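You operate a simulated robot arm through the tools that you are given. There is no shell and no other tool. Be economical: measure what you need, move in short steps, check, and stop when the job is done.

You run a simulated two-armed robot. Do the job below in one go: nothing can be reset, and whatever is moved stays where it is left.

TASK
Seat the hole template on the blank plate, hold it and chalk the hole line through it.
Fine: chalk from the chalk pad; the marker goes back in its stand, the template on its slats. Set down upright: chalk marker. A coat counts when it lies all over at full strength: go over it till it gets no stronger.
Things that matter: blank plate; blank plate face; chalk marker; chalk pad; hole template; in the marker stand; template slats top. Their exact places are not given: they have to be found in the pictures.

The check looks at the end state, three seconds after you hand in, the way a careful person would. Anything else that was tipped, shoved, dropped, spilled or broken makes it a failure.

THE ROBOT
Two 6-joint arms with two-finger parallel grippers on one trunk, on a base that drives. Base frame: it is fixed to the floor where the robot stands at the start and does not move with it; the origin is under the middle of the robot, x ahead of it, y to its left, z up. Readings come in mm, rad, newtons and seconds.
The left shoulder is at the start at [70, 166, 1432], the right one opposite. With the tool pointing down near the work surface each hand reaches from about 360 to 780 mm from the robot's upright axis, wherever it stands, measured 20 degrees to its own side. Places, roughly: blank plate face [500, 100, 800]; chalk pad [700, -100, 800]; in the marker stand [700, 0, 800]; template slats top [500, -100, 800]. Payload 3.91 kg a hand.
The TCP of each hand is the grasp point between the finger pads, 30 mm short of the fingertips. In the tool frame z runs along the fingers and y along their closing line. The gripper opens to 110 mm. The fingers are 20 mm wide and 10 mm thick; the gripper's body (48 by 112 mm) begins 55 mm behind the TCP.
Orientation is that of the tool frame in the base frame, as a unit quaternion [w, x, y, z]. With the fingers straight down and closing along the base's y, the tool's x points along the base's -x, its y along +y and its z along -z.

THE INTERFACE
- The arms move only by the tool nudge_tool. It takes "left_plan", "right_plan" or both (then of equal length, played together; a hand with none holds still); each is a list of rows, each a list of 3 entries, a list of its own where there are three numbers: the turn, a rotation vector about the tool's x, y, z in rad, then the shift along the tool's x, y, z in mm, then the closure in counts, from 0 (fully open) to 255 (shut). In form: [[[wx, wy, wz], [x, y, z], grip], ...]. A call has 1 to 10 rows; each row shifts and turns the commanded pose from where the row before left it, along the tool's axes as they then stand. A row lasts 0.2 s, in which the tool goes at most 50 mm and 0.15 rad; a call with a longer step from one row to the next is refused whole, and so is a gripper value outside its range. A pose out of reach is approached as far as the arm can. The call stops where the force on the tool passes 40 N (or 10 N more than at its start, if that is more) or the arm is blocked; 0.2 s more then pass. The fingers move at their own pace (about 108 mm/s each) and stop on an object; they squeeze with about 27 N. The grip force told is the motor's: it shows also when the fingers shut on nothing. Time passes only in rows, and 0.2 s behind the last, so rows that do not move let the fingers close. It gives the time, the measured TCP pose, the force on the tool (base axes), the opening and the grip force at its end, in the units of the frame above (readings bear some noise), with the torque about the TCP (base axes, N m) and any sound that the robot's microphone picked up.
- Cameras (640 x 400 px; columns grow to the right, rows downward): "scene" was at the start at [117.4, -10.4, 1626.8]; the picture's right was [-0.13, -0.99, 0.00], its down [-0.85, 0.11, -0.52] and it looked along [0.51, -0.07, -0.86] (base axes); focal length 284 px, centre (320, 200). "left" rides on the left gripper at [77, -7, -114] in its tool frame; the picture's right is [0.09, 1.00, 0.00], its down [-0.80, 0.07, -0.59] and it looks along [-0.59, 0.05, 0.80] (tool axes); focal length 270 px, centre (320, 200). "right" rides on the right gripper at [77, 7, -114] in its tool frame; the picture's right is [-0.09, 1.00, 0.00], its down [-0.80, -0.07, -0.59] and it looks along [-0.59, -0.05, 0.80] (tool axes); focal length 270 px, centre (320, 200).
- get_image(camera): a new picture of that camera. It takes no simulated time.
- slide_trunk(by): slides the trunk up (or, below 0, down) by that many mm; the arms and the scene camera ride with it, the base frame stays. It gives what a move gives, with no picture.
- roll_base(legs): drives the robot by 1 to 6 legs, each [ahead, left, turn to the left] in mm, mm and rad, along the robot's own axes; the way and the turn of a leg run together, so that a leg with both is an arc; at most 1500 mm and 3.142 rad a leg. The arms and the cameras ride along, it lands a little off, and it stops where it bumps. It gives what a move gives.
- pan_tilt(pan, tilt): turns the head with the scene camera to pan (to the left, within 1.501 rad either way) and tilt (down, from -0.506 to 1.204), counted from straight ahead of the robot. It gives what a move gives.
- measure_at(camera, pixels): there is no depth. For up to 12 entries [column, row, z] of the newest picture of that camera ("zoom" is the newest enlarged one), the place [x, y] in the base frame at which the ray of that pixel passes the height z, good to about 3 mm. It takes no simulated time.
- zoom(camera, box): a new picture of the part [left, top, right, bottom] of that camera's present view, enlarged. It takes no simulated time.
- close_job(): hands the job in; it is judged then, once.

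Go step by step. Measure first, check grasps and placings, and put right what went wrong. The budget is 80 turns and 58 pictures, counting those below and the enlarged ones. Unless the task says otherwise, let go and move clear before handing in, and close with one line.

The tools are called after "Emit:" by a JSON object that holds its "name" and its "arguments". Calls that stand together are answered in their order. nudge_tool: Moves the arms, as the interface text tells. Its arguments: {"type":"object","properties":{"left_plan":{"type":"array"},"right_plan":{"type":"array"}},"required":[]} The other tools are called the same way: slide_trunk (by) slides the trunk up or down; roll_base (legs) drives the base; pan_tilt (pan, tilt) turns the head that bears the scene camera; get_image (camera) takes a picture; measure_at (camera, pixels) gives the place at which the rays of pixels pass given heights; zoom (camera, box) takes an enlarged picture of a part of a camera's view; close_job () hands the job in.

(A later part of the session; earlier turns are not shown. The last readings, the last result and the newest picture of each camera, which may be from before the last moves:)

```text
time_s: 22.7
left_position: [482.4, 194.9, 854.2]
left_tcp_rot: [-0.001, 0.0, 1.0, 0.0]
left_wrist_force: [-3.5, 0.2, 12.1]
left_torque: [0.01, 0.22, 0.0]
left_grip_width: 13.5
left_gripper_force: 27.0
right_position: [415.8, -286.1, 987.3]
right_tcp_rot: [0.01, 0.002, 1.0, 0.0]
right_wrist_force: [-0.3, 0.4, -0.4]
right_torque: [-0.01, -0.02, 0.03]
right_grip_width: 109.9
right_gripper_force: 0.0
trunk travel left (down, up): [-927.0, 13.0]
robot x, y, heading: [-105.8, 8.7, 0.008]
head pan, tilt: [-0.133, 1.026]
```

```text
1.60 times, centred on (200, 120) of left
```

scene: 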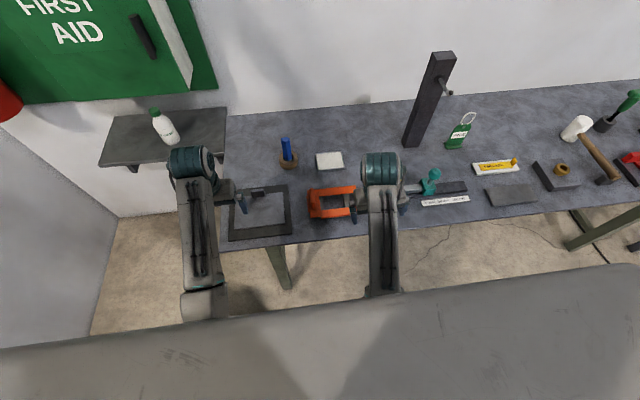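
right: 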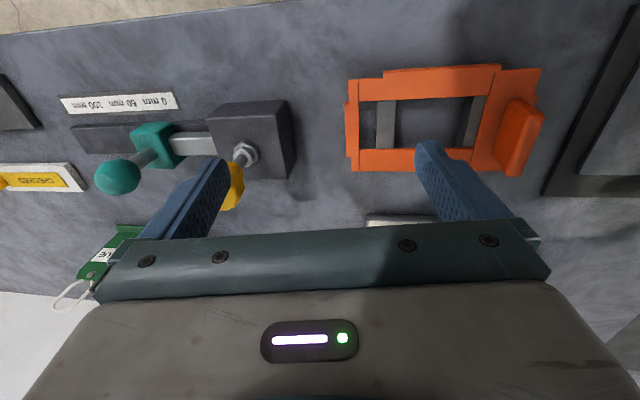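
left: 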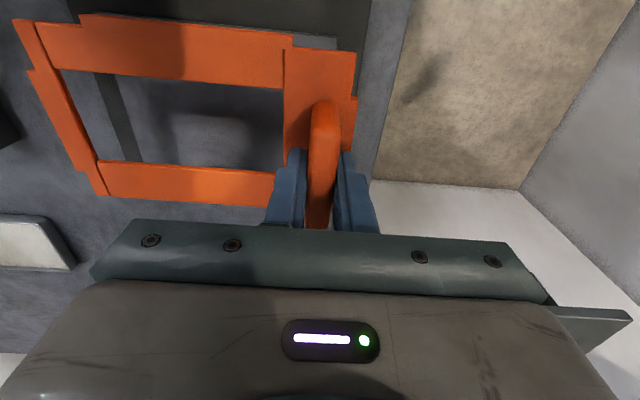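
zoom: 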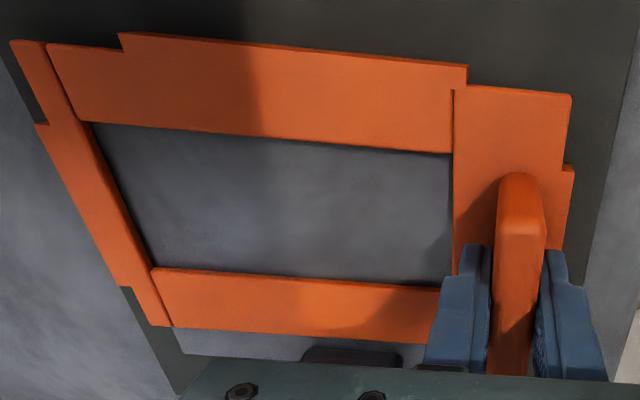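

To see how it really rests, I'll let go, rise and look at the template from above.

Emit:
{"name": "nudge_tool", "arguments": {"left_plan": [[[0, 0, 0], [0, 0, 0], 190], [[0, 0, 0], [0, 0, 0], 140], [[0, 0, 0], [0, 0, -20], 120], [[0, 0, 0], [0, -10, -30], 120], [[0, 0, 0], [0, -20, -10], 120], [[0, 0, 0], [0, -20, 0], 120], [[0, 0, 0], [0, 0, 0], 120]]}}

Emit:
{"name": "get_image", "arguments": {"camera": "left"}}

Emit:
{"name": "zoom", "arguments": {"camera": "left", "box": [140, 0, 480, 220]}}

```text
time_s: 24.3
left_position: [484.3, 146.7, 911.9]
left_tcp_rot: [-0.003, -0.001, 1.0, -0.001]
left_wrist_force: [-0.1, 0.5, -0.7]
left_torque: [0.0, -0.02, -0.02]
left_grip_width: 58.2
left_gripper_force: 0.2
right_position: [417.1, -285.6, 986.2]
right_tcp_rot: [0.009, 0.002, 1.0, 0.0]
right_wrist_force: [-0.4, 0.9, 0.5]
right_torque: [0.0, 0.02, 0.02]
right_grip_width: 110.0
right_gripper_force: 0.0
trunk travel left (down, up): [-927.0, 13.0]
robot x, y, heading: [-105.8, 10.8, 0.004]
head pan, tilt: [-0.133, 1.026]
```

```text
21 pictures are left
```

left: 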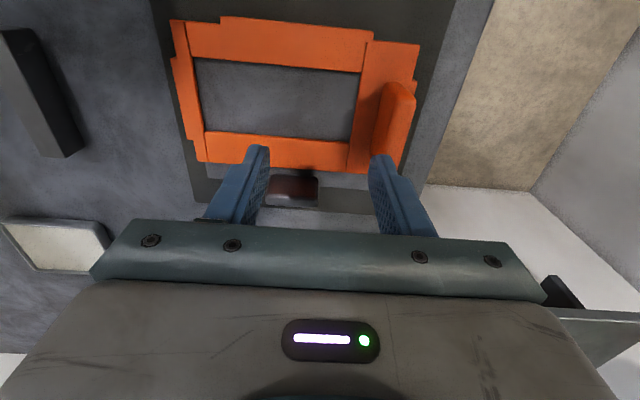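

```text
1.82 times, centred on (310, 110) of left
```

zoom: 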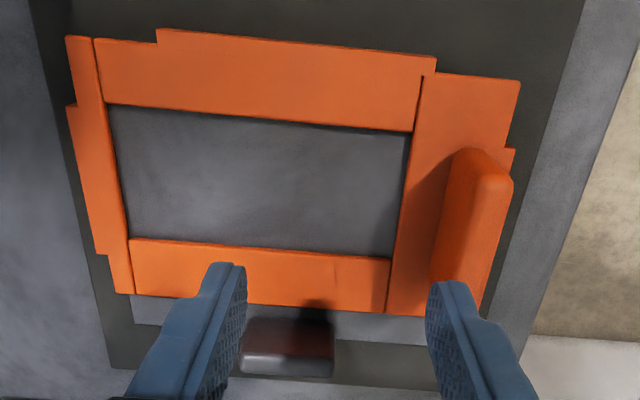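

I'll measure the margins of template, plate and tray in this view.

Emit:
{"name": "measure_at", "arguments": {"camera": "zoom", "pixels": [[66, 105, 816], [514, 150, 816], [66, 37, 818], [519, 82, 818], [157, 29, 818], [436, 58, 818], [130, 298, 810], [133, 323, 810], [116, 293, 818], [108, 106, 816], [412, 131, 816], [388, 257, 816]]}}

Emit:
{"name": "measure_at", "arguments": {"camera": "zoom", "pixels": [[110, 365, 806], [30, 5, 806], [583, 5, 806], [545, 220, 806], [248, 322, 812], [333, 325, 812], [335, 376, 806], [130, 237, 816], [455, 150, 848], [512, 185, 848], [482, 318, 810], [425, 342, 810]]}}

```text
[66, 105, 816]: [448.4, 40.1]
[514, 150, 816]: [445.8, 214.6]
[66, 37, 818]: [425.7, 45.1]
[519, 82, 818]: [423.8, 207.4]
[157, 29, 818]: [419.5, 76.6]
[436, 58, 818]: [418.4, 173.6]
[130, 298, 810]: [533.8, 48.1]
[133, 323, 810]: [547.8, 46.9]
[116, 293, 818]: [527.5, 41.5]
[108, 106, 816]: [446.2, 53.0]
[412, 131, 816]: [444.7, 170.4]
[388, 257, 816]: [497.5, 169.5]
```

```text
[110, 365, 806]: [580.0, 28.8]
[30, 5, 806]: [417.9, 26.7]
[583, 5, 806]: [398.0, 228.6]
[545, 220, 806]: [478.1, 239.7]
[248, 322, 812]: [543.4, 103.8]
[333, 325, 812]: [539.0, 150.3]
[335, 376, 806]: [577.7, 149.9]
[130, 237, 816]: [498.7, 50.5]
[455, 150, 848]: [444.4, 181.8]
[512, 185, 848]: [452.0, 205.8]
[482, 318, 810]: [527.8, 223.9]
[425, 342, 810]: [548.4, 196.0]
```

Relative to plate and tray the template sits about 1.7 mm too far toward −y, with the near lip 2–3 mm off the plate edge. I'll regrip the fin, nudge it +1.7 mm y and +1.5 mm x, and press down.

Emit:
{"name": "nudge_tool", "arguments": {"left_plan": [[[0, 0, 0], [0, 25, 0], 120], [[0, 0, 0], [0, 25, 10], 120], [[0, 0, 0], [0, 0, 30], 120], [[0, 0, 0], [0, 0, 20], 150], [[0, 0, 0], [0, 0, 0], 255], [[0, 0, 0], [0, 0, 0], 255], [[0, 0, 0], [0, 0, 0], 255], [[0, 0, 0], [0, 0, -3], 255], [[0, 0, 0], [-1.5, 1.7, 0], 255], [[0, 0, 0], [0, 0, 1], 255]]}}

Emit:
{"name": "nudge_tool", "arguments": {"left_plan": [[[0, 0, 0], [0, 0, 1], 255], [[0, 0, 0], [0, 0, 1], 255], [[0, 0, 0], [0, 0, 1], 255], [[0, 0, 0], [0, 0, 0], 255]]}}

Emit:
{"name": "zoom", "arguments": {"camera": "left", "box": [0, 0, 400, 240]}}

```text
time_s: 26.5
left_position: [483.3, 197.6, 853.5]
left_tcp_rot: [-0.002, -0.001, 1.0, -0.001]
left_wrist_force: [-0.7, 0.3, -1.5]
left_torque: [0.09, -0.02, -0.01]
left_grip_width: 13.4
left_gripper_force: 26.6
right_position: [417.7, -285.9, 985.9]
right_tcp_rot: [0.009, 0.002, 1.0, -0.001]
right_wrist_force: [-1.1, -0.2, 0.0]
right_torque: [0.0, -0.05, 0.02]
right_grip_width: 109.9
right_gripper_force: 0.1
trunk travel left (down, up): [-927.0, 13.0]
robot x, y, heading: [-104.8, 8.6, 0.001]
head pan, tilt: [-0.133, 1.026]
```

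```text
time_s: 27.5
left_position: [484.3, 197.4, 853.0]
left_tcp_rot: [-0.001, -0.001, 1.0, 0.001]
left_wrist_force: [2.0, 0.5, 8.0]
left_torque: [0.02, 0.44, 0.0]
left_grip_width: 13.6
left_gripper_force: 26.6
right_position: [415.8, -285.2, 986.1]
right_tcp_rot: [0.009, 0.002, 1.0, 0.001]
right_wrist_force: [-0.4, 0.2, 0.5]
right_torque: [-0.04, 0.03, 0.0]
right_grip_width: 110.1
right_gripper_force: 0.2
trunk travel left (down, up): [-927.0, 13.0]
robot x, y, heading: [-107.1, 10.3, 0.004]
head pan, tilt: [-0.133, 1.026]
```

```text
1.60 times, centred on (200, 120) of left
```

zoom: 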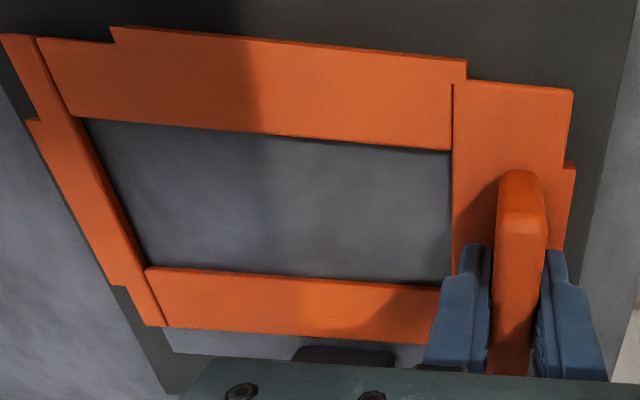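

The −y end rose further (corner now at (0,34)), so the −y lip is still on the plate edge and the +y shift was the wrong way. I'll lift, go −3 mm in y, lower, then release and regrip so the grip tilt resets before looking.

Emit:
{"name": "nudge_tool", "arguments": {"left_plan": [[[0, 0, 0], [0, 0, -5], 255], [[0, 0, 0], [0, -3, 0], 255], [[0, 0, 0], [0, 0, 3], 255], [[0, 0, 0], [0, 0, 1], 255], [[0, 0, 0], [0, 0, 0], 180], [[0, 0, 0], [0, 0, 0], 180], [[0, 0, 0], [0, 0, 0], 180], [[0, 0, 0], [0, 0, 0], 255], [[0, 0, 0], [0, 0, 0], 255], [[0, 0, 0], [0, 0, 0], 255]]}}

Emit:
{"name": "zoom", "arguments": {"camera": "left", "box": [0, 0, 400, 240]}}

```text
time_s: 29.7
left_position: [484.7, 195.4, 851.9]
left_tcp_rot: [-0.003, -0.001, 1.0, 0.0]
left_wrist_force: [-0.2, 1.3, 0.2]
left_torque: [0.03, 0.01, -0.03]
left_grip_width: 13.2
left_gripper_force: 27.3
right_position: [416.8, -285.8, 985.8]
right_tcp_rot: [0.009, 0.001, 1.0, 0.0]
right_wrist_force: [-0.5, 0.2, -0.1]
right_torque: [-0.01, -0.01, -0.02]
right_grip_width: 110.1
right_gripper_force: 0.0
trunk travel left (down, up): [-927.0, 13.0]
robot x, y, heading: [-112.1, 7.7, 0.003]
head pan, tilt: [-0.133, 1.026]
```

```text
1.60 times, centred on (200, 120) of left
```

zoom: 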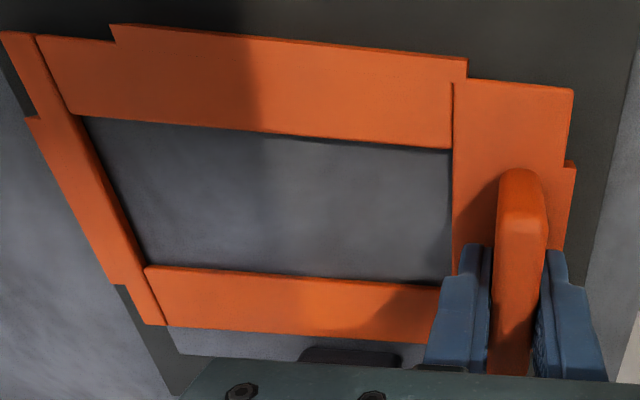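

Comparing scales, all corners expanded about 3.5% around the image centre. So the template is flat and the fingers slid down the fin, meaning it rests about 11 mm below slat height. I'll check lip engagement by pushing gently +x and reading the force.

Emit:
{"name": "nudge_tool", "arguments": {"left_plan": [[[0, 0, 0], [-1, 0, 0], 255], [[0, 0, 0], [-1, 0, 0], 255], [[0, 0, 0], [-1, 0, 0], 255], [[0, 0, 0], [-1, 0, 0], 255], [[0, 0, 0], [0, 0, 0], 255]]}}

Emit:
{"name": "nudge_tool", "arguments": {"left_plan": [[[0, 0, 0], [3, 0, 0], 255], [[0, 0, 0], [0, -1.5, 0], 255], [[0, 0, 0], [0, -1.5, 0], 255], [[0, 0, 0], [0, -1, 0], 255], [[0, 0, 0], [0, 0, 0], 255]]}}

Emit:
{"name": "nudge_tool", "arguments": {"left_plan": [[[0, 0, 0], [0, 2, 0], 255], [[0, 0, 0], [0, 2, 0], 255], [[0, 0, 0], [0, 2, 0], 255], [[0, 0, 0], [0, 2, 0], 255], [[0, 0, 0], [0, 0, 0], 255]]}}

```text
time_s: 30.9
left_position: [486.1, 193.6, 851.9]
left_tcp_rot: [-0.002, -0.001, 1.0, -0.002]
left_wrist_force: [-9.9, 2.1, 2.3]
left_torque: [0.09, 0.54, -0.2]
left_grip_width: 13.7
left_gripper_force: 26.9
right_position: [416.1, -285.4, 986.7]
right_tcp_rot: [0.009, 0.002, 1.0, 0.0]
right_wrist_force: [0.5, -0.1, -0.1]
right_torque: [0.03, 0.01, -0.01]
right_grip_width: 109.9
right_gripper_force: 0.0
trunk travel left (down, up): [-927.0, 13.0]
robot x, y, heading: [-110.9, 12.3, 0.003]
head pan, tilt: [-0.133, 1.026]
```

```text
time_s: 32.1
left_position: [485.7, 193.2, 852.1]
left_tcp_rot: [-0.002, -0.001, 1.0, 0.0]
left_wrist_force: [4.3, 13.7, 7.8]
left_torque: [0.23, 0.25, -0.06]
left_grip_width: 13.6
left_gripper_force: 27.7
right_position: [417.6, -283.7, 986.4]
right_tcp_rot: [0.009, 0.002, 1.0, -0.001]
right_wrist_force: [0.3, 0.4, -0.1]
right_torque: [0.02, 0.04, 0.0]
right_grip_width: 110.2
right_gripper_force: 0.1
trunk travel left (down, up): [-927.0, 13.0]
robot x, y, heading: [-112.1, 4.8, 0.005]
head pan, tilt: [-0.133, 1.026]
```

```text
time_s: 33.3
left_position: [484.0, 196.1, 850.8]
left_tcp_rot: [-0.004, 0.0, 1.0, -0.001]
left_wrist_force: [0.0, -6.8, 6.0]
left_torque: [-0.23, -0.2, -0.1]
left_grip_width: 13.5
left_gripper_force: 27.4
right_position: [416.1, -287.3, 987.0]
right_tcp_rot: [0.009, 0.002, 1.0, 0.001]
right_wrist_force: [0.7, 0.1, -0.8]
right_torque: [0.0, 0.02, 0.03]
right_grip_width: 110.1
right_gripper_force: 0.0
trunk travel left (down, up): [-927.0, 13.0]
robot x, y, heading: [-111.4, 11.2, 0.001]
head pan, tilt: [-0.133, 1.026]
```

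The push was blocked in +x (−9.9 N), −y (13.7 N) and +y (−6.8 N), so all three lips are engaged and the template is seated. I'll release and rise clear, then turn to the marker.

Emit:
{"name": "nudge_tool", "arguments": {"left_plan": [[[0, 0, 0], [0, -1, 0], 200], [[0, 0, 0], [0, 0, 0], 150], [[0, 0, 0], [0, 0, 0], 120], [[0, 0, 0], [0, 0, -25], 120], [[0, 0, 0], [0, 0, -35], 120], [[0, 0, 0], [0, -35, 0], 120], [[0, 0, 0], [0, -35, 0], 120], [[0, 0, 0], [0, 0, 0], 120]]}}

Emit:
{"name": "roll_base", "arguments": {"legs": [[70, 150, 0]]}}

Emit:
{"name": "nudge_tool", "arguments": {"right_plan": [[[0, 0, 0], [0, 40, 0], 0], [[0, 0, 0], [0, 40, 0], 0], [[0, 0, 0], [-30, 35, 0], 0], [[0, 0, 0], [-40, 0, 0], 0], [[0, 0, 0], [0, 0, 0], 0]]}}

Emit:
{"name": "get_image", "arguments": {"camera": "right"}}

```text
time_s: 35.1
left_position: [486.9, 130.5, 912.3]
left_tcp_rot: [-0.003, -0.003, 1.0, 0.001]
left_wrist_force: [0.4, -0.1, -0.1]
left_torque: [-0.02, 0.02, -0.02]
left_grip_width: 58.2
left_gripper_force: 0.1
right_position: [417.5, -284.9, 986.0]
right_tcp_rot: [0.008, 0.002, 1.0, 0.0]
right_wrist_force: [-0.2, 0.0, -0.1]
right_torque: [0.01, 0.0, 0.04]
right_grip_width: 109.6
right_gripper_force: 0.0
trunk travel left (down, up): [-927.0, 13.0]
robot x, y, heading: [-105.2, 10.6, 0.001]
head pan, tilt: [-0.133, 1.026]
```

```text
time_s: 36.5
left_position: [555.4, 277.6, 914.6]
left_tcp_rot: [-0.002, -0.003, 1.0, 0.002]
left_wrist_force: [0.4, 0.0, 0.7]
left_torque: [-0.01, -0.01, -0.04]
left_grip_width: 58.3
left_gripper_force: 0.1
right_position: [486.9, -137.5, 985.1]
right_tcp_rot: [0.009, 0.002, 1.0, 0.001]
right_wrist_force: [-0.3, -0.5, -0.2]
right_torque: [0.01, -0.03, -0.03]
right_grip_width: 110.3
right_gripper_force: 0.0
trunk travel left (down, up): [-927.0, 13.0]
robot x, y, heading: [-41.3, 158.8, 0.003]
head pan, tilt: [-0.133, 1.026]
```

```text
time_s: 37.7
left_position: [555.7, 279.3, 913.2]
left_tcp_rot: [-0.001, -0.003, 1.0, 0.001]
left_wrist_force: [0.3, 0.5, -0.2]
left_torque: [-0.03, -0.02, 0.0]
left_grip_width: 58.1
left_gripper_force: 0.1
right_position: [557.4, -23.1, 985.7]
right_tcp_rot: [0.009, 0.002, 1.0, 0.0]
right_wrist_force: [0.2, -0.4, -0.6]
right_torque: [0.01, 0.02, 0.03]
right_grip_width: 110.3
right_gripper_force: 0.1
trunk travel left (down, up): [-927.0, 13.0]
robot x, y, heading: [-41.5, 157.8, 0.002]
head pan, tilt: [-0.133, 1.026]
```

```text
17 pictures are left
```

right: 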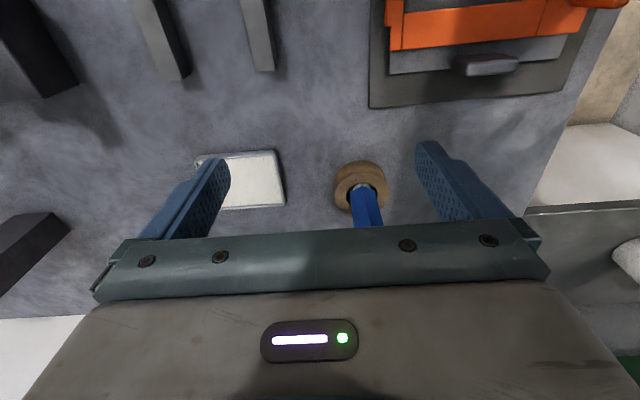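

The stand ring is at (361,187) and the pad at (240,180). I'll measure both, plus the slats for later.

Emit:
{"name": "measure_at", "arguments": {"camera": "right", "pixels": [[361, 190, 825], [336, 185, 825], [388, 185, 825], [361, 162, 825], [363, 186, 825], [225, 152, 812], [277, 149, 812], [286, 205, 812], [218, 210, 812], [190, 75, 820], [275, 70, 820], [263, 10, 820]]}}

Emit:
{"name": "zoom", "arguments": {"camera": "right", "box": [190, 130, 410, 240]}}

Emit:
{"name": "zoom", "arguments": {"camera": "scene", "box": [250, 110, 410, 230]}}

```text
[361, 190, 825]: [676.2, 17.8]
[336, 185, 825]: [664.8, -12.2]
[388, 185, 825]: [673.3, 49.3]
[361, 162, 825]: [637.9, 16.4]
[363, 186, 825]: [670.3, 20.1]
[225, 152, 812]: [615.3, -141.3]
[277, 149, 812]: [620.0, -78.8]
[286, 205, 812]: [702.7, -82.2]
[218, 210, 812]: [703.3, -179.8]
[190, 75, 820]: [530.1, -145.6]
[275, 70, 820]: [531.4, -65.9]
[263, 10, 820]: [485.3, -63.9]
```

```text
2.91 times, centred on (300, 185) of right
```

zoom: 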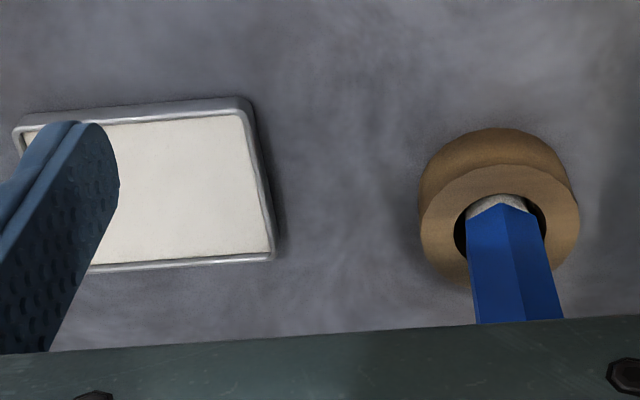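

```text
3.33 times, centred on (330, 170) of scene
```

zoom: 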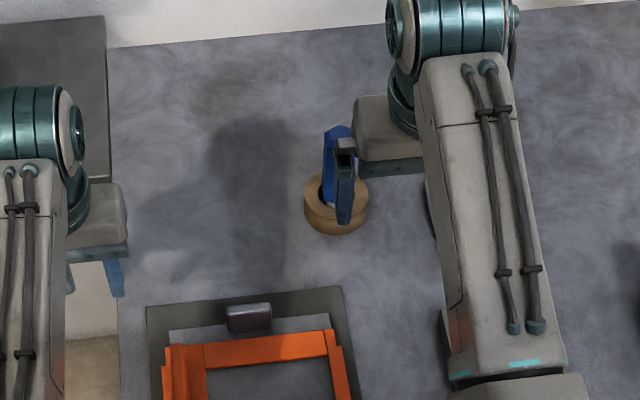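

I'll pin the marker axis from the ring's hole (≈(362,206)) and its height from the scene view of its top (≈(352,149)).

Emit:
{"name": "measure_at", "arguments": {"camera": "right", "pixels": [[362, 206, 826], [362, 206, 832], [362, 206, 838], [361, 174, 806], [335, 206, 832], [389, 206, 832]]}}

Emit:
{"name": "measure_at", "arguments": {"camera": "scene", "pixels": [[352, 149, 880], [352, 149, 900], [352, 149, 920], [350.6, 166, 830], [351, 180, 806]]}}

```text
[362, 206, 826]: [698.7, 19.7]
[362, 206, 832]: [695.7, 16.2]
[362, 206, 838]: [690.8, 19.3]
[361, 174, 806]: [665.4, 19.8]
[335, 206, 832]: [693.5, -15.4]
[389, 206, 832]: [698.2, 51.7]
```

```text
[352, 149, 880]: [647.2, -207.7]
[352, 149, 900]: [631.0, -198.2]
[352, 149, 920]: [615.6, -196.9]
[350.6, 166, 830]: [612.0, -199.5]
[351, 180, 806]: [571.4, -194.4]
```

I mis-scaled the zoom offsets, so the hole is at about (362,193) in the right view and the marker top at (336,149) in the scene view. I'll remeasure.

Emit:
{"name": "measure_at", "arguments": {"camera": "right", "pixels": [[362, 192.5, 826], [362, 192.5, 836], [361, 161, 806], [334, 194, 830], [389, 194, 830]]}}

Emit:
{"name": "measure_at", "arguments": {"camera": "zoom", "pixels": [[340, 128, 880], [340, 128, 900], [340, 128, 920], [335, 190, 830], [335, 236, 806]]}}

```text
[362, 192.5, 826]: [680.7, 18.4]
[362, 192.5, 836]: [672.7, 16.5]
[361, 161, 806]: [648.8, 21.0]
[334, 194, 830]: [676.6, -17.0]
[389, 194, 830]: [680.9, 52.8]
```

```text
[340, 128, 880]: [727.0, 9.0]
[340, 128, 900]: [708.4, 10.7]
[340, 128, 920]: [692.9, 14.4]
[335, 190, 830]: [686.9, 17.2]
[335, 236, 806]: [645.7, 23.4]
```

The marker axis is at about (682,18), the ring top at ~826 and the marker top at ~925. I'll straddle it with open fingers from the front at z≈940, then check.

Emit:
{"name": "nudge_tool", "arguments": {"right_plan": [[[0, 0, 0], [0, 35, 0], 0], [[0, 0, 0], [-10, 6, 40], 0], [[0, 0, 0], [-40, 0, 6], 0], [[0, 0, 0], [-40, 0, 0], 0], [[0, 0, 0], [-30, 0, 0], 0], [[0, 0, 0], [0, 0, 0], 0], [[0, 0, 0], [0, 0, 0], 0]]}}

Emit:
{"name": "zoom", "arguments": {"camera": "right", "box": [160, 100, 480, 300]}}

```text
time_s: 39.3
left_position: [556.6, 279.3, 911.1]
left_tcp_rot: [-0.003, -0.003, 1.0, 0.002]
left_wrist_force: [0.0, -0.2, 0.3]
left_torque: [0.01, -0.02, 0.02]
left_grip_width: 58.4
left_gripper_force: 0.2
right_position: [675.8, 18.4, 943.9]
right_tcp_rot: [0.009, 0.002, 1.0, 0.0]
right_wrist_force: [-0.5, -0.1, -0.3]
right_torque: [0.03, -0.02, -0.02]
right_grip_width: 109.9
right_gripper_force: 0.1
trunk travel left (down, up): [-927.0, 13.0]
robot x, y, heading: [-36.1, 157.1, 0.006]
head pan, tilt: [-0.133, 1.026]
```

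```text
2.00 times, centred on (320, 200) of right
```

zoom: 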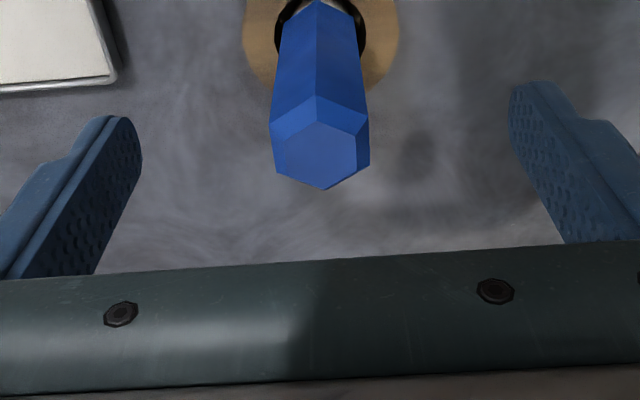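

The marker is between the fingers. I'll measure its top and its foot in the hole.

Emit:
{"name": "measure_at", "arguments": {"camera": "zoom", "pixels": [[320, 152, 900], [320, 152, 910], [320, 152, 920], [320, 12, 826], [272, 150, 910], [370, 150, 910]]}}

```text
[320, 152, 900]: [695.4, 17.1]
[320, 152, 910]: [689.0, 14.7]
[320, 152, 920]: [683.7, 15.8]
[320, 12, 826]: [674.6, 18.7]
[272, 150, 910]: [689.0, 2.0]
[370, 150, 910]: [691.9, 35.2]
```

The axis is (682,17), top ≈920. I'll move 5 mm ahead, lower to TCP ≈886, close and lift slightly.

Emit:
{"name": "nudge_tool", "arguments": {"right_plan": [[[0, 0, 0], [-5, -1, 20], 0], [[0, 0, 0], [0, 0, 25], 0], [[0, 0, 0], [0, 0, 12], 60], [[0, 0, 0], [0, 0, 0], 120], [[0, 0, 0], [0, 0, 0], 255], [[0, 0, 0], [0, 0, 0], 255], [[0, 0, 0], [0, 0, 0], 255], [[0, 0, 0], [0, 0, 0], 255]]}}

Emit:
{"name": "nudge_tool", "arguments": {"right_plan": [[[0, 0, 0], [0, 0, -10], 255], [[0, 0, 0], [0, 0, -20], 255], [[0, 0, 0], [0, 0, -20], 255], [[0, 0, 0], [0, 0, -10], 255], [[0, 0, 0], [0, 0, 0], 255]]}}

Emit:
{"name": "get_image", "arguments": {"camera": "right"}}

```text
time_s: 41.1
left_position: [556.4, 279.1, 912.6]
left_tcp_rot: [-0.003, -0.003, 1.0, 0.002]
left_wrist_force: [0.4, 0.0, -0.1]
left_torque: [0.0, -0.02, 0.0]
left_grip_width: 58.3
left_gripper_force: 0.1
right_position: [682.0, 17.3, 886.8]
right_tcp_rot: [0.009, 0.001, 1.0, 0.001]
right_wrist_force: [-0.2, -0.6, 0.0]
right_torque: [-0.03, 0.01, -0.03]
right_grip_width: 30.9
right_gripper_force: 27.2
trunk travel left (down, up): [-927.0, 13.0]
robot x, y, heading: [-38.3, 159.6, 0.005]
head pan, tilt: [-0.133, 1.026]
```

```text
time_s: 42.3
left_position: [556.2, 279.0, 912.2]
left_tcp_rot: [-0.002, -0.003, 1.0, 0.002]
left_wrist_force: [-0.7, 0.3, -0.5]
left_torque: [0.01, 0.01, -0.03]
left_grip_width: 58.3
left_gripper_force: 0.0
right_position: [683.4, 19.5, 946.2]
right_tcp_rot: [0.008, 0.001, 1.0, 0.0]
right_wrist_force: [0.2, 0.9, -0.9]
right_torque: [0.0, -0.01, 0.03]
right_grip_width: 31.1
right_gripper_force: 27.3
trunk travel left (down, up): [-927.0, 13.0]
robot x, y, heading: [-38.0, 157.8, 0.005]
head pan, tilt: [-0.133, 1.026]
```

```text
13 pictures are left
```

right: 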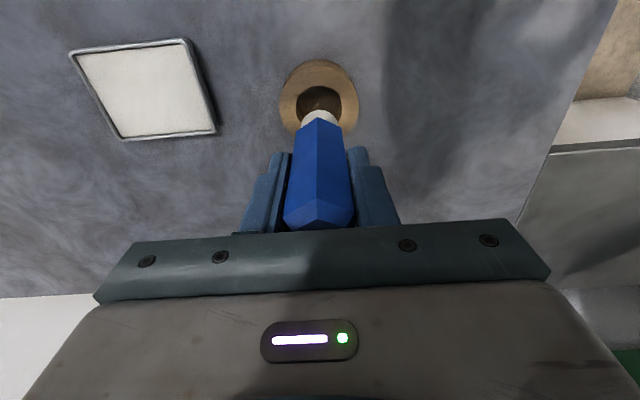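

The marker is out, with its white tip down at (320,115). I'll measure the pad in this view.

Emit:
{"name": "measure_at", "arguments": {"camera": "right", "pixels": [[78, 55, 812], [184, 45, 812], [208, 128, 812], [126, 137, 812], [318, 105, 826]]}}

```text
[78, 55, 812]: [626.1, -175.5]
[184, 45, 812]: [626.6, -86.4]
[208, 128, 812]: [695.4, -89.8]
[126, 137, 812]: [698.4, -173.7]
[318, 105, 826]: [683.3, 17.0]
```

The pad face is x 626–697, y −175…−87. I'll move the marker over its centre and lower toward it.

Emit:
{"name": "nudge_tool", "arguments": {"right_plan": [[[0, 0, 0], [5, -48, 0], 255], [[0, 0, 0], [5, -48, 0], 255], [[0, 0, 0], [5, -48, 0], 255], [[0, 0, 0], [7, -5, 10], 255], [[0, 0, 0], [0, 0, 20], 255], [[0, 0, 0], [0, 0, 12], 255], [[0, 0, 0], [0, 0, 4], 255], [[0, 0, 0], [0, 0, 2], 255], [[0, 0, 0], [0, 0, 0], 255]]}}

```text
time_s: 44.3
left_position: [556.1, 278.2, 911.7]
left_tcp_rot: [-0.003, -0.002, 1.0, 0.002]
left_wrist_force: [-0.2, -0.4, 0.1]
left_torque: [0.03, -0.03, -0.03]
left_grip_width: 57.9
left_gripper_force: 0.1
right_position: [661.5, -130.5, 897.2]
right_tcp_rot: [0.008, 0.002, 1.0, 0.0]
right_wrist_force: [-0.7, -0.6, -0.2]
right_torque: [0.0, 0.01, 0.03]
right_grip_width: 31.0
right_gripper_force: 26.8
trunk travel left (down, up): [-927.0, 13.0]
robot x, y, heading: [-37.7, 156.4, 0.007]
head pan, tilt: [-0.133, 1.026]
```

No contact at TCP 897. I'll go down in 2 mm steps.

Emit:
{"name": "nudge_tool", "arguments": {"right_plan": [[[0, 0, 0], [0, 0, 2], 255], [[0, 0, 0], [0, 0, 2], 255], [[0, 0, 0], [0, 0, 1], 255], [[0, 0, 0], [0, 0, 1], 255], [[0, 0, 0], [0, 0, 0], 255]]}}

Emit:
{"name": "nudge_tool", "arguments": {"right_plan": [[[0, 0, 0], [0, 0, 1], 255], [[0, 0, 0], [0, 0, 1], 255], [[0, 0, 0], [0, 0, 0], 255]]}}

```text
time_s: 45.5
left_position: [555.2, 279.8, 913.4]
left_tcp_rot: [-0.002, -0.002, 1.0, 0.001]
left_wrist_force: [0.0, -0.9, 0.0]
left_torque: [-0.01, -0.01, 0.02]
left_grip_width: 58.0
left_gripper_force: 0.1
right_position: [662.8, -130.0, 894.6]
right_tcp_rot: [0.01, 0.001, 1.0, -0.002]
right_wrist_force: [1.7, -2.8, 10.1]
right_torque: [-0.26, -0.09, 0.02]
right_grip_width: 30.8
right_gripper_force: 26.5
trunk travel left (down, up): [-927.0, 13.0]
robot x, y, heading: [-38.9, 157.3, 0.002]
head pan, tilt: [-0.133, 1.026]
```

```text
time_s: 46.3
left_position: [553.7, 279.1, 914.8]
left_tcp_rot: [-0.001, -0.003, 1.0, 0.001]
left_wrist_force: [0.2, 0.3, -0.7]
left_torque: [-0.02, 0.02, 0.01]
left_grip_width: 58.1
left_gripper_force: 0.0
right_position: [661.5, -129.8, 892.0]
right_tcp_rot: [0.012, 0.002, 1.0, 0.0]
right_wrist_force: [4.4, -3.1, 20.2]
right_torque: [-0.42, -0.19, 0.05]
right_grip_width: 31.3
right_gripper_force: 26.7
trunk travel left (down, up): [-927.0, 13.0]
robot x, y, heading: [-38.6, 159.8, 0.002]
head pan, tilt: [-0.133, 1.026]
```

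Contact began at TCP ≈895 with about 20 N now. I'll ease up 2 mm and rub the tip over the pad in a pattern.

Emit:
{"name": "nudge_tool", "arguments": {"right_plan": [[[0, 0, 0], [0, 0, -2], 255], [[0, 0, 0], [12, 0, 0], 255], [[0, 0, 0], [0, 15, 0], 255], [[0, 0, 0], [-24, 0, 0], 255], [[0, 0, 0], [0, -30, 0], 255], [[0, 0, 0], [24, 0, 0], 255], [[0, 0, 0], [0, 30, 0], 255], [[0, 0, 0], [-12, -15, 0], 255], [[0, 0, 0], [0, 0, 0], 255], [[0, 0, 0], [0, 0, 0], 255]]}}

Emit:
{"name": "nudge_tool", "arguments": {"right_plan": [[[0, 0, 0], [0, 0, -10], 255], [[0, 0, 0], [0, 0, -30], 255], [[0, 0, 0], [0, 0, -20], 255], [[0, 0, 0], [0, 0, 0], 255]]}}

Emit:
{"name": "get_image", "arguments": {"camera": "right"}}

```text
time_s: 48.5
left_position: [555.2, 279.5, 911.3]
left_tcp_rot: [-0.002, -0.002, 1.0, 0.001]
left_wrist_force: [-0.1, 0.3, 0.3]
left_torque: [0.01, 0.03, 0.02]
left_grip_width: 58.4
left_gripper_force: 0.0
right_position: [662.6, -128.5, 891.7]
right_tcp_rot: [0.008, 0.001, 1.0, -0.001]
right_wrist_force: [0.2, 0.2, -0.5]
right_torque: [-0.02, -0.05, -0.01]
right_grip_width: 31.0
right_gripper_force: 26.7
trunk travel left (down, up): [-927.0, 13.0]
robot x, y, heading: [-39.8, 158.1, -0.0]
head pan, tilt: [-0.133, 1.026]
```

```text
time_s: 49.5
left_position: [557.2, 277.8, 911.3]
left_tcp_rot: [-0.003, -0.003, 1.0, 0.002]
left_wrist_force: [0.6, 0.0, 0.2]
left_torque: [-0.02, 0.02, -0.02]
left_grip_width: 58.0
left_gripper_force: 0.1
right_position: [661.7, -131.8, 950.9]
right_tcp_rot: [0.008, 0.002, 1.0, 0.0]
right_wrist_force: [-0.2, -0.9, 0.1]
right_torque: [0.01, 0.03, -0.02]
right_grip_width: 30.6
right_gripper_force: 27.2
trunk travel left (down, up): [-927.0, 13.0]
robot x, y, heading: [-38.9, 156.5, 0.003]
head pan, tilt: [-0.133, 1.026]
```

```text
12 pictures are left
```

right: 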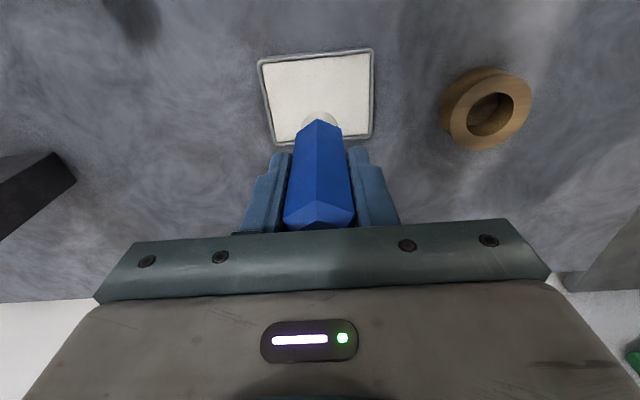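

The force had fallen to zero during the rub, so the marker slid up a little in the grip. I'll do one more light rub to be sure it is charged.

Emit:
{"name": "nudge_tool", "arguments": {"right_plan": [[[0, 0, 0], [0, 0, 35], 255], [[0, 0, 0], [0, 0, 20], 255], [[0, 0, 0], [0, 0, 5], 255], [[0, 0, 0], [0, 0, 1.5], 255], [[0, 0, 0], [0, 0, 0], 255]]}}

Emit:
{"name": "nudge_tool", "arguments": {"right_plan": [[[0, 0, 0], [10, 0, 0], 255], [[0, 0, 0], [0, 15, 0], 255], [[0, 0, 0], [-20, 0, 0], 255], [[0, 0, 0], [0, -30, 0], 255], [[0, 0, 0], [20, 0, 0], 255], [[0, 0, 0], [-10, 15, 0], 255], [[0, 0, 0], [0, 0, 0], 255]]}}

```text
time_s: 50.7
left_position: [555.1, 279.4, 913.5]
left_tcp_rot: [-0.002, -0.003, 1.0, 0.002]
left_wrist_force: [-0.3, 0.7, -0.1]
left_torque: [0.0, 0.03, -0.01]
left_grip_width: 58.2
left_gripper_force: 0.2
right_position: [663.2, -130.5, 891.8]
right_tcp_rot: [0.011, 0.001, 1.0, -0.001]
right_wrist_force: [2.6, -2.6, 10.1]
right_torque: [-0.28, -0.03, 0.04]
right_grip_width: 30.7
right_gripper_force: 27.6
trunk travel left (down, up): [-927.0, 13.0]
robot x, y, heading: [-38.5, 159.5, -0.0]
head pan, tilt: [-0.133, 1.026]
```

```text
time_s: 52.3
left_position: [556.1, 278.9, 911.8]
left_tcp_rot: [-0.002, -0.002, 1.0, 0.002]
left_wrist_force: [0.2, 0.1, 0.5]
left_torque: [0.02, 0.03, -0.01]
left_grip_width: 58.3
left_gripper_force: 0.1
right_position: [663.4, -131.0, 891.0]
right_tcp_rot: [0.008, 0.002, 1.0, 0.0]
right_wrist_force: [0.1, 1.2, -0.3]
right_torque: [-0.01, -0.03, 0.03]
right_grip_width: 30.8
right_gripper_force: 27.5
trunk travel left (down, up): [-927.0, 13.0]
robot x, y, heading: [-41.5, 157.0, -0.002]
head pan, tilt: [-0.133, 1.026]
```

The rub is done. I'll lift the marker, drive to about (−130, 200) so both hands can reach the plate, and yaw both grippers a quarter turn (cameras outward) so they're narrow along y.

Emit:
{"name": "nudge_tool", "arguments": {"right_plan": [[[0, 0, 0], [0, 0, -15], 255], [[0, 0, 0], [0, 0, -35], 255], [[0, 0, 0], [0, 0, -15], 255], [[0, 0, 0], [0, 0, 0], 255]]}}

Emit:
{"name": "roll_base", "arguments": {"legs": [[-90, 42, 0]]}}

Emit:
{"name": "nudge_tool", "arguments": {"left_plan": [[[0, 0, 0.14], [0, 0, 0], 120], [[0, 0, 0.14], [0, 0, 0], 90], [[0, 0, 0.14], [0, 0, 0], 60], [[0, 0, 0.14], [0, 0, 0], 30], [[0, 0, 0.14], [0, 0, 0], 0], [[0, 0, 0.14], [0, 0, 0], 0], [[0, 0, 0.14], [0, 0, 0], 0], [[0, 0, 0.14], [0, 0, 0], 0], [[0, 0, 0], [0, 0, 0], 0]], "right_plan": [[[0, 0, -0.14], [0, 0, 0], 255], [[0, 0, -0.14], [0, 0, 0], 255], [[0, 0, -0.14], [0, 0, 0], 255], [[0, 0, -0.14], [0, 0, 0], 255], [[0, 0, -0.14], [0, 0, 0], 255], [[0, 0, -0.14], [0, 0, 0], 255], [[0, 0, -0.14], [0, 0, 0], 255], [[0, 0, -0.14], [0, 0, 0], 255], [[0, 0, 0], [0, 0, 0], 255]]}}

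```text
time_s: 53.3
left_position: [557.1, 277.2, 911.7]
left_tcp_rot: [-0.003, -0.002, 1.0, 0.002]
left_wrist_force: [0.1, 0.9, -0.1]
left_torque: [-0.04, -0.01, 0.01]
left_grip_width: 58.1
left_gripper_force: 0.1
right_position: [660.2, -129.2, 954.6]
right_tcp_rot: [0.007, 0.001, 1.0, -0.001]
right_wrist_force: [0.1, 0.6, -0.2]
right_torque: [0.01, 0.0, 0.0]
right_grip_width: 30.8
right_gripper_force: 26.8
trunk travel left (down, up): [-927.0, 13.0]
robot x, y, heading: [-38.2, 157.7, -0.0]
head pan, tilt: [-0.133, 1.026]
```

```text
time_s: 54.5
left_position: [469.8, 318.7, 910.6]
left_tcp_rot: [-0.004, -0.003, 1.0, 0.002]
left_wrist_force: [0.1, -0.2, -0.6]
left_torque: [-0.02, 0.04, 0.0]
left_grip_width: 58.3
left_gripper_force: 0.0
right_position: [573.1, -91.0, 952.8]
right_tcp_rot: [0.008, 0.002, 1.0, 0.0]
right_wrist_force: [0.3, 0.0, -0.5]
right_torque: [-0.05, 0.03, -0.01]
right_grip_width: 30.9
right_gripper_force: 27.3
trunk travel left (down, up): [-927.0, 13.0]
robot x, y, heading: [-129.8, 201.0, 0.006]
head pan, tilt: [-0.133, 1.026]
```

```text
time_s: 56.5
left_position: [466.5, 321.0, 912.0]
left_tcp_rot: [-0.002, 0.529, 0.849, 0.001]
left_wrist_force: [0.4, -0.3, 0.4]
left_torque: [-0.01, -0.04, -0.01]
left_grip_width: 110.0
left_gripper_force: 0.1
right_position: [570.3, -89.6, 955.2]
right_tcp_rot: [0.007, -0.531, 0.847, -0.004]
right_wrist_force: [-0.3, -0.4, 0.4]
right_torque: [0.0, 0.0, 0.02]
right_grip_width: 31.0
right_gripper_force: 27.4
trunk travel left (down, up): [-927.0, 13.0]
robot x, y, heading: [-130.4, 199.4, 0.006]
head pan, tilt: [-0.133, 1.026]
```

Both yaws work. I'll finish them, lean the left hand outward by 0.39 rad and bring it over the fin.

Emit:
{"name": "nudge_tool", "arguments": {"left_plan": [[[0, 0, 0.113], [0, 0, 0], 0], [[0, 0, 0.113], [0, 0, 0], 0], [[0, 0, 0.113], [0, 0, 0], 0], [[0, 0, 0.113], [0, 0, 0], 0], [[0, -0.13, 0], [0, 0, 0], 0], [[0, -0.13, 0], [0, 0, 0], 0], [[0, -0.13, 0], [0, 0, 0], 0], [[0, 0, 0], [-38.2, 7, 15.7], 0], [[0, 0, 0], [-38.2, 7, 15.7], 0], [[0, 0, 0], [0, 0, 0], 0]], "right_plan": [[[0, 0, -0.113], [0, 0, 0], 255], [[0, 0, -0.113], [0, 0, 0], 255], [[0, 0, -0.113], [0, 0, 0], 255], [[0, 0, -0.113], [0, 0, 0], 255], [[0, 0, 0], [0, 0, 0], 255], [[0, 0, 0], [0, 0, 0], 255], [[0, 0, 0], [0, 0, 0], 255], [[0, 0, 0], [0, 0, 0], 255], [[0, 0, 0], [0, 0, 0], 255], [[0, 0, 0], [0, 0, 0], 255]]}}

Emit:
{"name": "get_image", "arguments": {"camera": "left"}}

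```text
time_s: 58.6
left_position: [480.5, 238.2, 911.8]
left_tcp_rot: [0.134, 0.692, 0.696, -0.137]
left_wrist_force: [1.0, -0.2, 0.4]
left_torque: [0.0, -0.01, 0.03]
left_grip_width: 110.0
left_gripper_force: 0.0
right_position: [570.3, -87.6, 956.0]
right_tcp_rot: [0.005, -0.707, 0.707, -0.006]
right_wrist_force: [0.2, 0.1, -0.7]
right_torque: [-0.01, 0.02, 0.02]
right_grip_width: 30.9
right_gripper_force: 27.2
trunk travel left (down, up): [-927.0, 13.0]
robot x, y, heading: [-128.3, 198.3, 0.006]
head pan, tilt: [-0.133, 1.026]
```

```text
11 pictures are left
```

left: 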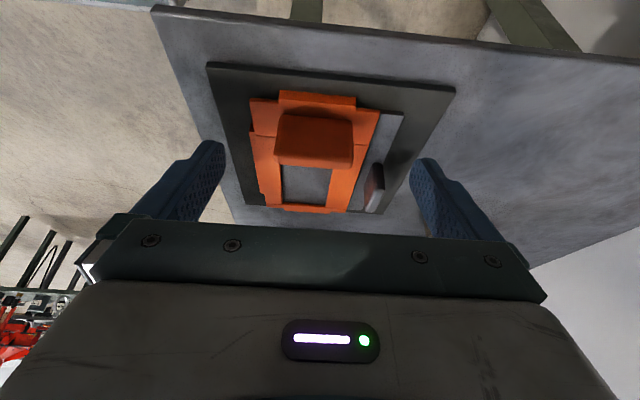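

The fin shows at columns 275–353. I'll measure its ends to centre the grip along x.

Emit:
{"name": "measure_at", "arguments": {"camera": "left", "pixels": [[275, 160, 848], [353, 164, 848], [285, 118, 848], [352, 122, 848], [278, 92, 818], [356, 98, 818]]}}

```text
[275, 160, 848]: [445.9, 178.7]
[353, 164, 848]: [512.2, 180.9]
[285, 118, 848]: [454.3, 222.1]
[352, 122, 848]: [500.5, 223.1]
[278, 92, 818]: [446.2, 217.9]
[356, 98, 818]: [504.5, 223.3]
```

The fin spans x≈447–512 with its top at ~856. I'll lower the leaned left hand to about (481,202,858), straddling the ends, and close.

Emit:
{"name": "nudge_tool", "arguments": {"left_plan": [[[0, 0, 0], [-3.2, 0, 15.9], 0], [[0, 0, 0], [-3.2, 0, 15.9], 0], [[0, 0, 0], [-3.2, 0, 15.9], 0], [[0, 0, 0], [-3.2, 0, 15.9], 0], [[0, 0, 0], [0, 0, 0], 60], [[0, 0, 0], [0, 0, 0], 90], [[0, 0, 0], [0, 0, 0], 140], [[0, 0, 0], [0, 0, 0], 255], [[0, 0, 0], [0, 0, 0], 255]]}}

Emit:
{"name": "get_image", "arguments": {"camera": "left"}}

```text
time_s: 60.6
left_position: [483.2, 215.3, 856.3]
left_tcp_rot: [0.131, 0.691, 0.699, -0.13]
left_wrist_force: [-7.1, 3.0, -1.3]
left_torque: [0.2, 0.22, -0.33]
left_grip_width: 59.3
left_gripper_force: 27.4
right_position: [570.5, -88.2, 955.2]
right_tcp_rot: [0.006, -0.706, 0.708, -0.007]
right_wrist_force: [0.5, -1.2, -0.2]
right_torque: [0.0, -0.03, 0.0]
right_grip_width: 31.1
right_gripper_force: 27.6
trunk travel left (down, up): [-927.0, 13.0]
robot x, y, heading: [-125.4, 200.5, -0.0]
head pan, tilt: [-0.133, 1.026]
```

```text
10 pictures are left
```

left: 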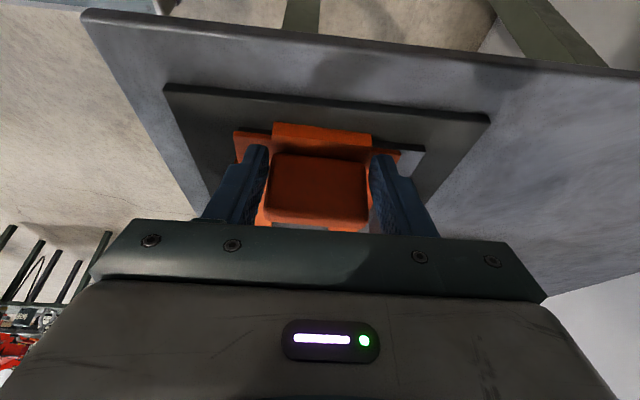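

The left hand holds the fin endwise at 59 mm and presses the near lip onto the plate edge (−7 N in x). I'll bring the marker over the window centre.

Emit:
{"name": "nudge_tool", "arguments": {"right_plan": [[[0, 0, 0], [-40, 19.4, 0], 255], [[0, 0, 0], [-40, 19.4, 0], 255], [[0, 0, 0], [-40, 19.4, 0], 255], [[0, 0, 0], [-40, 19.4, 10], 255], [[0, 0, 0], [-38, 19.4, 15], 255], [[0, 0, 0], [0, 0, 10], 255], [[0, 0, 0], [0, 0, 0], 255]]}}

Emit:
{"name": "get_image", "arguments": {"camera": "right"}}

```text
time_s: 62.5
left_position: [483.1, 215.6, 856.4]
left_tcp_rot: [0.13, 0.691, 0.699, -0.129]
left_wrist_force: [-5.0, 0.6, 0.6]
left_torque: [0.09, 0.18, -0.24]
left_grip_width: 59.4
left_gripper_force: 26.8
right_position: [487.2, 84.8, 924.9]
right_tcp_rot: [0.002, -0.702, 0.712, -0.026]
right_wrist_force: [-0.5, -0.1, 0.1]
right_torque: [-0.01, 0.01, 0.02]
right_grip_width: 30.7
right_gripper_force: 27.3
trunk travel left (down, up): [-927.0, 13.0]
robot x, y, heading: [-129.7, 203.0, 0.004]
head pan, tilt: [-0.133, 1.026]
stopped in row 7 (right hand): the arm was blocked; the commanded pose is now the measured one
```

```text
9 pictures are left
```

right: 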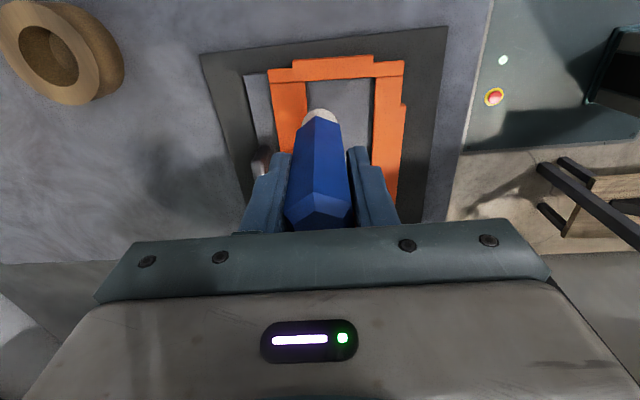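

The right arm stalls at (487,85) at this height with a slight tilt. I'll level it and lower, where reach is better, and probe toward the window centre.

Emit:
{"name": "nudge_tool", "arguments": {"right_plan": [[[-0.0365, -0.037, 0], [0, 0, 12], 255], [[0, 0, 0], [0, 8, 12], 255], [[0, 0, 0], [-12, 6, 2], 255], [[0, 0, 0], [-12, 0, 0], 255], [[0, 0, 0], [0, 0, 0], 255]]}}

```text
time_s: 63.6
left_position: [483.1, 215.9, 855.7]
left_tcp_rot: [0.131, 0.69, 0.7, -0.129]
left_wrist_force: [0.6, 0.2, -0.3]
left_torque: [0.07, -0.01, -0.01]
left_grip_width: 59.3
left_gripper_force: 26.5
right_position: [475.0, 90.7, 898.8]
right_tcp_rot: [-0.004, -0.698, 0.717, -0.009]
right_wrist_force: [4.9, 0.6, 20.3]
right_torque: [0.29, -0.44, -0.01]
right_grip_width: 31.0
right_gripper_force: 27.0
trunk travel left (down, up): [-927.0, 13.0]
robot x, y, heading: [-127.2, 199.9, 0.002]
head pan, tilt: [-0.133, 1.026]
```

I got 20 N of contact at TCP ≈899. I'll look to see whether the tip is on the plate or on the frame.

Emit:
{"name": "zoom", "arguments": {"camera": "right", "box": [220, 30, 460, 180]}}

```text
2.67 times, centred on (340, 105) of right
```

zoom: 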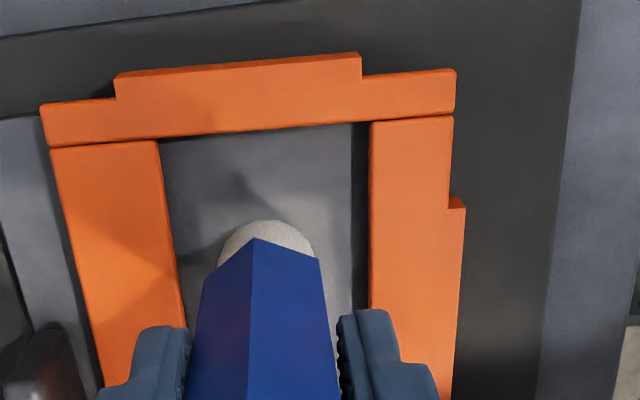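

The white tip is on the plate inside the window and centred in x. I'll ease off 2 mm and make a first pass toward +y to test reach, with small x sweeps.

Emit:
{"name": "nudge_tool", "arguments": {"right_plan": [[[0, 0, 0], [0, 0, -2], 255], [[0, 0, 0], [0, -12, 0], 255], [[0, 0, 0], [0, 24, 0], 255], [[0, 0, 0], [-10, 0, 0], 255], [[0, 0, 0], [0, -24, 0], 255], [[0, 0, 0], [-10, 0, 0], 255], [[0, 0, 0], [0, 24, 0], 255], [[0, 0, 0], [0, -12, 0], 255], [[0, 0, 0], [0, 0, 0], 255]]}}

```text
time_s: 65.8
left_position: [484.9, 216.0, 856.3]
left_tcp_rot: [0.13, 0.69, 0.7, -0.13]
left_wrist_force: [-2.2, -0.2, 0.6]
left_torque: [0.01, 0.17, -0.13]
left_grip_width: 59.3
left_gripper_force: 27.0
right_position: [490.2, 91.3, 906.8]
right_tcp_rot: [-0.005, -0.693, 0.72, -0.025]
right_wrist_force: [0.9, 0.0, -0.3]
right_torque: [0.01, 0.03, -0.03]
right_grip_width: 29.8
right_gripper_force: 26.8
trunk travel left (down, up): [-927.0, 13.0]
robot x, y, heading: [-129.9, 198.3, 0.003]
head pan, tilt: [-0.133, 1.026]
stopped in row 9 (right hand): the arm was blocked; the commanded pose is now the measured one
```

With this yaw the right arm stops at y≈91. The plain yaw reached further across, and the leaned left hand leaves room for it, so I'll lift a little and yaw back.

Emit:
{"name": "nudge_tool", "arguments": {"right_plan": [[[-0.035, -0.036, 0], [0, 10, -8], 255], [[0, 0, 0.14], [0, 0, 0], 255], [[0, 0, 0.14], [0, 0, 0], 255], [[0, 0, 0.14], [0, 0, 0], 255], [[0, 0, 0.14], [0, 0, 0], 255], [[0, 0, 0.14], [0, 0, 0], 255], [[0, 0, 0.14], [0, 0, 0], 255], [[0, 0, 0.14], [0, 0, 0], 255], [[0, 0, 0.14], [0, 0, 0], 255], [[0, 0, 0.14], [0, 0, 0], 255]]}}

Emit:
{"name": "nudge_tool", "arguments": {"right_plan": [[[0, 0, 0.14], [0, 0, 0], 255], [[0, 0, 0.13], [0, 0, 0], 255], [[0, 0, 0], [0, 0, 0], 255], [[0, 0, 0], [5, 20, 0], 255], [[0, 0, 0], [0, 20, 0], 255], [[0, 0, 0], [0, 0, 0], 255]]}}

```text
time_s: 68.0
left_position: [484.2, 216.9, 856.1]
left_tcp_rot: [0.13, 0.691, 0.7, -0.129]
left_wrist_force: [-3.4, 0.4, -1.4]
left_torque: [0.12, 0.11, -0.17]
left_grip_width: 59.3
left_gripper_force: 27.1
right_position: [479.1, 93.8, 913.6]
right_tcp_rot: [-0.005, -0.136, 0.991, -0.002]
right_wrist_force: [-0.3, 0.5, -0.9]
right_torque: [0.02, 0.02, 0.02]
right_grip_width: 29.5
right_gripper_force: 27.3
trunk travel left (down, up): [-927.0, 13.0]
robot x, y, heading: [-128.1, 202.0, 0.001]
head pan, tilt: [-0.133, 1.026]
```

```text
time_s: 69.7
left_position: [484.9, 217.4, 854.4]
left_tcp_rot: [0.13, 0.691, 0.699, -0.129]
left_wrist_force: [-3.0, 0.3, -0.6]
left_torque: [0.05, 0.16, -0.1]
left_grip_width: 59.1
left_gripper_force: 26.8
right_position: [480.4, 82.4, 904.9]
right_tcp_rot: [-0.003, 0.012, 0.999, -0.035]
right_wrist_force: [-0.3, 0.7, -0.7]
right_torque: [-0.01, -0.01, -0.01]
right_grip_width: 28.9
right_gripper_force: 26.7
trunk travel left (down, up): [-927.0, 13.0]
robot x, y, heading: [-128.1, 196.9, 0.001]
head pan, tilt: [-0.133, 1.026]
stopped in row 6 (right hand): the arm was blocked; the commanded pose is now the measured one
```

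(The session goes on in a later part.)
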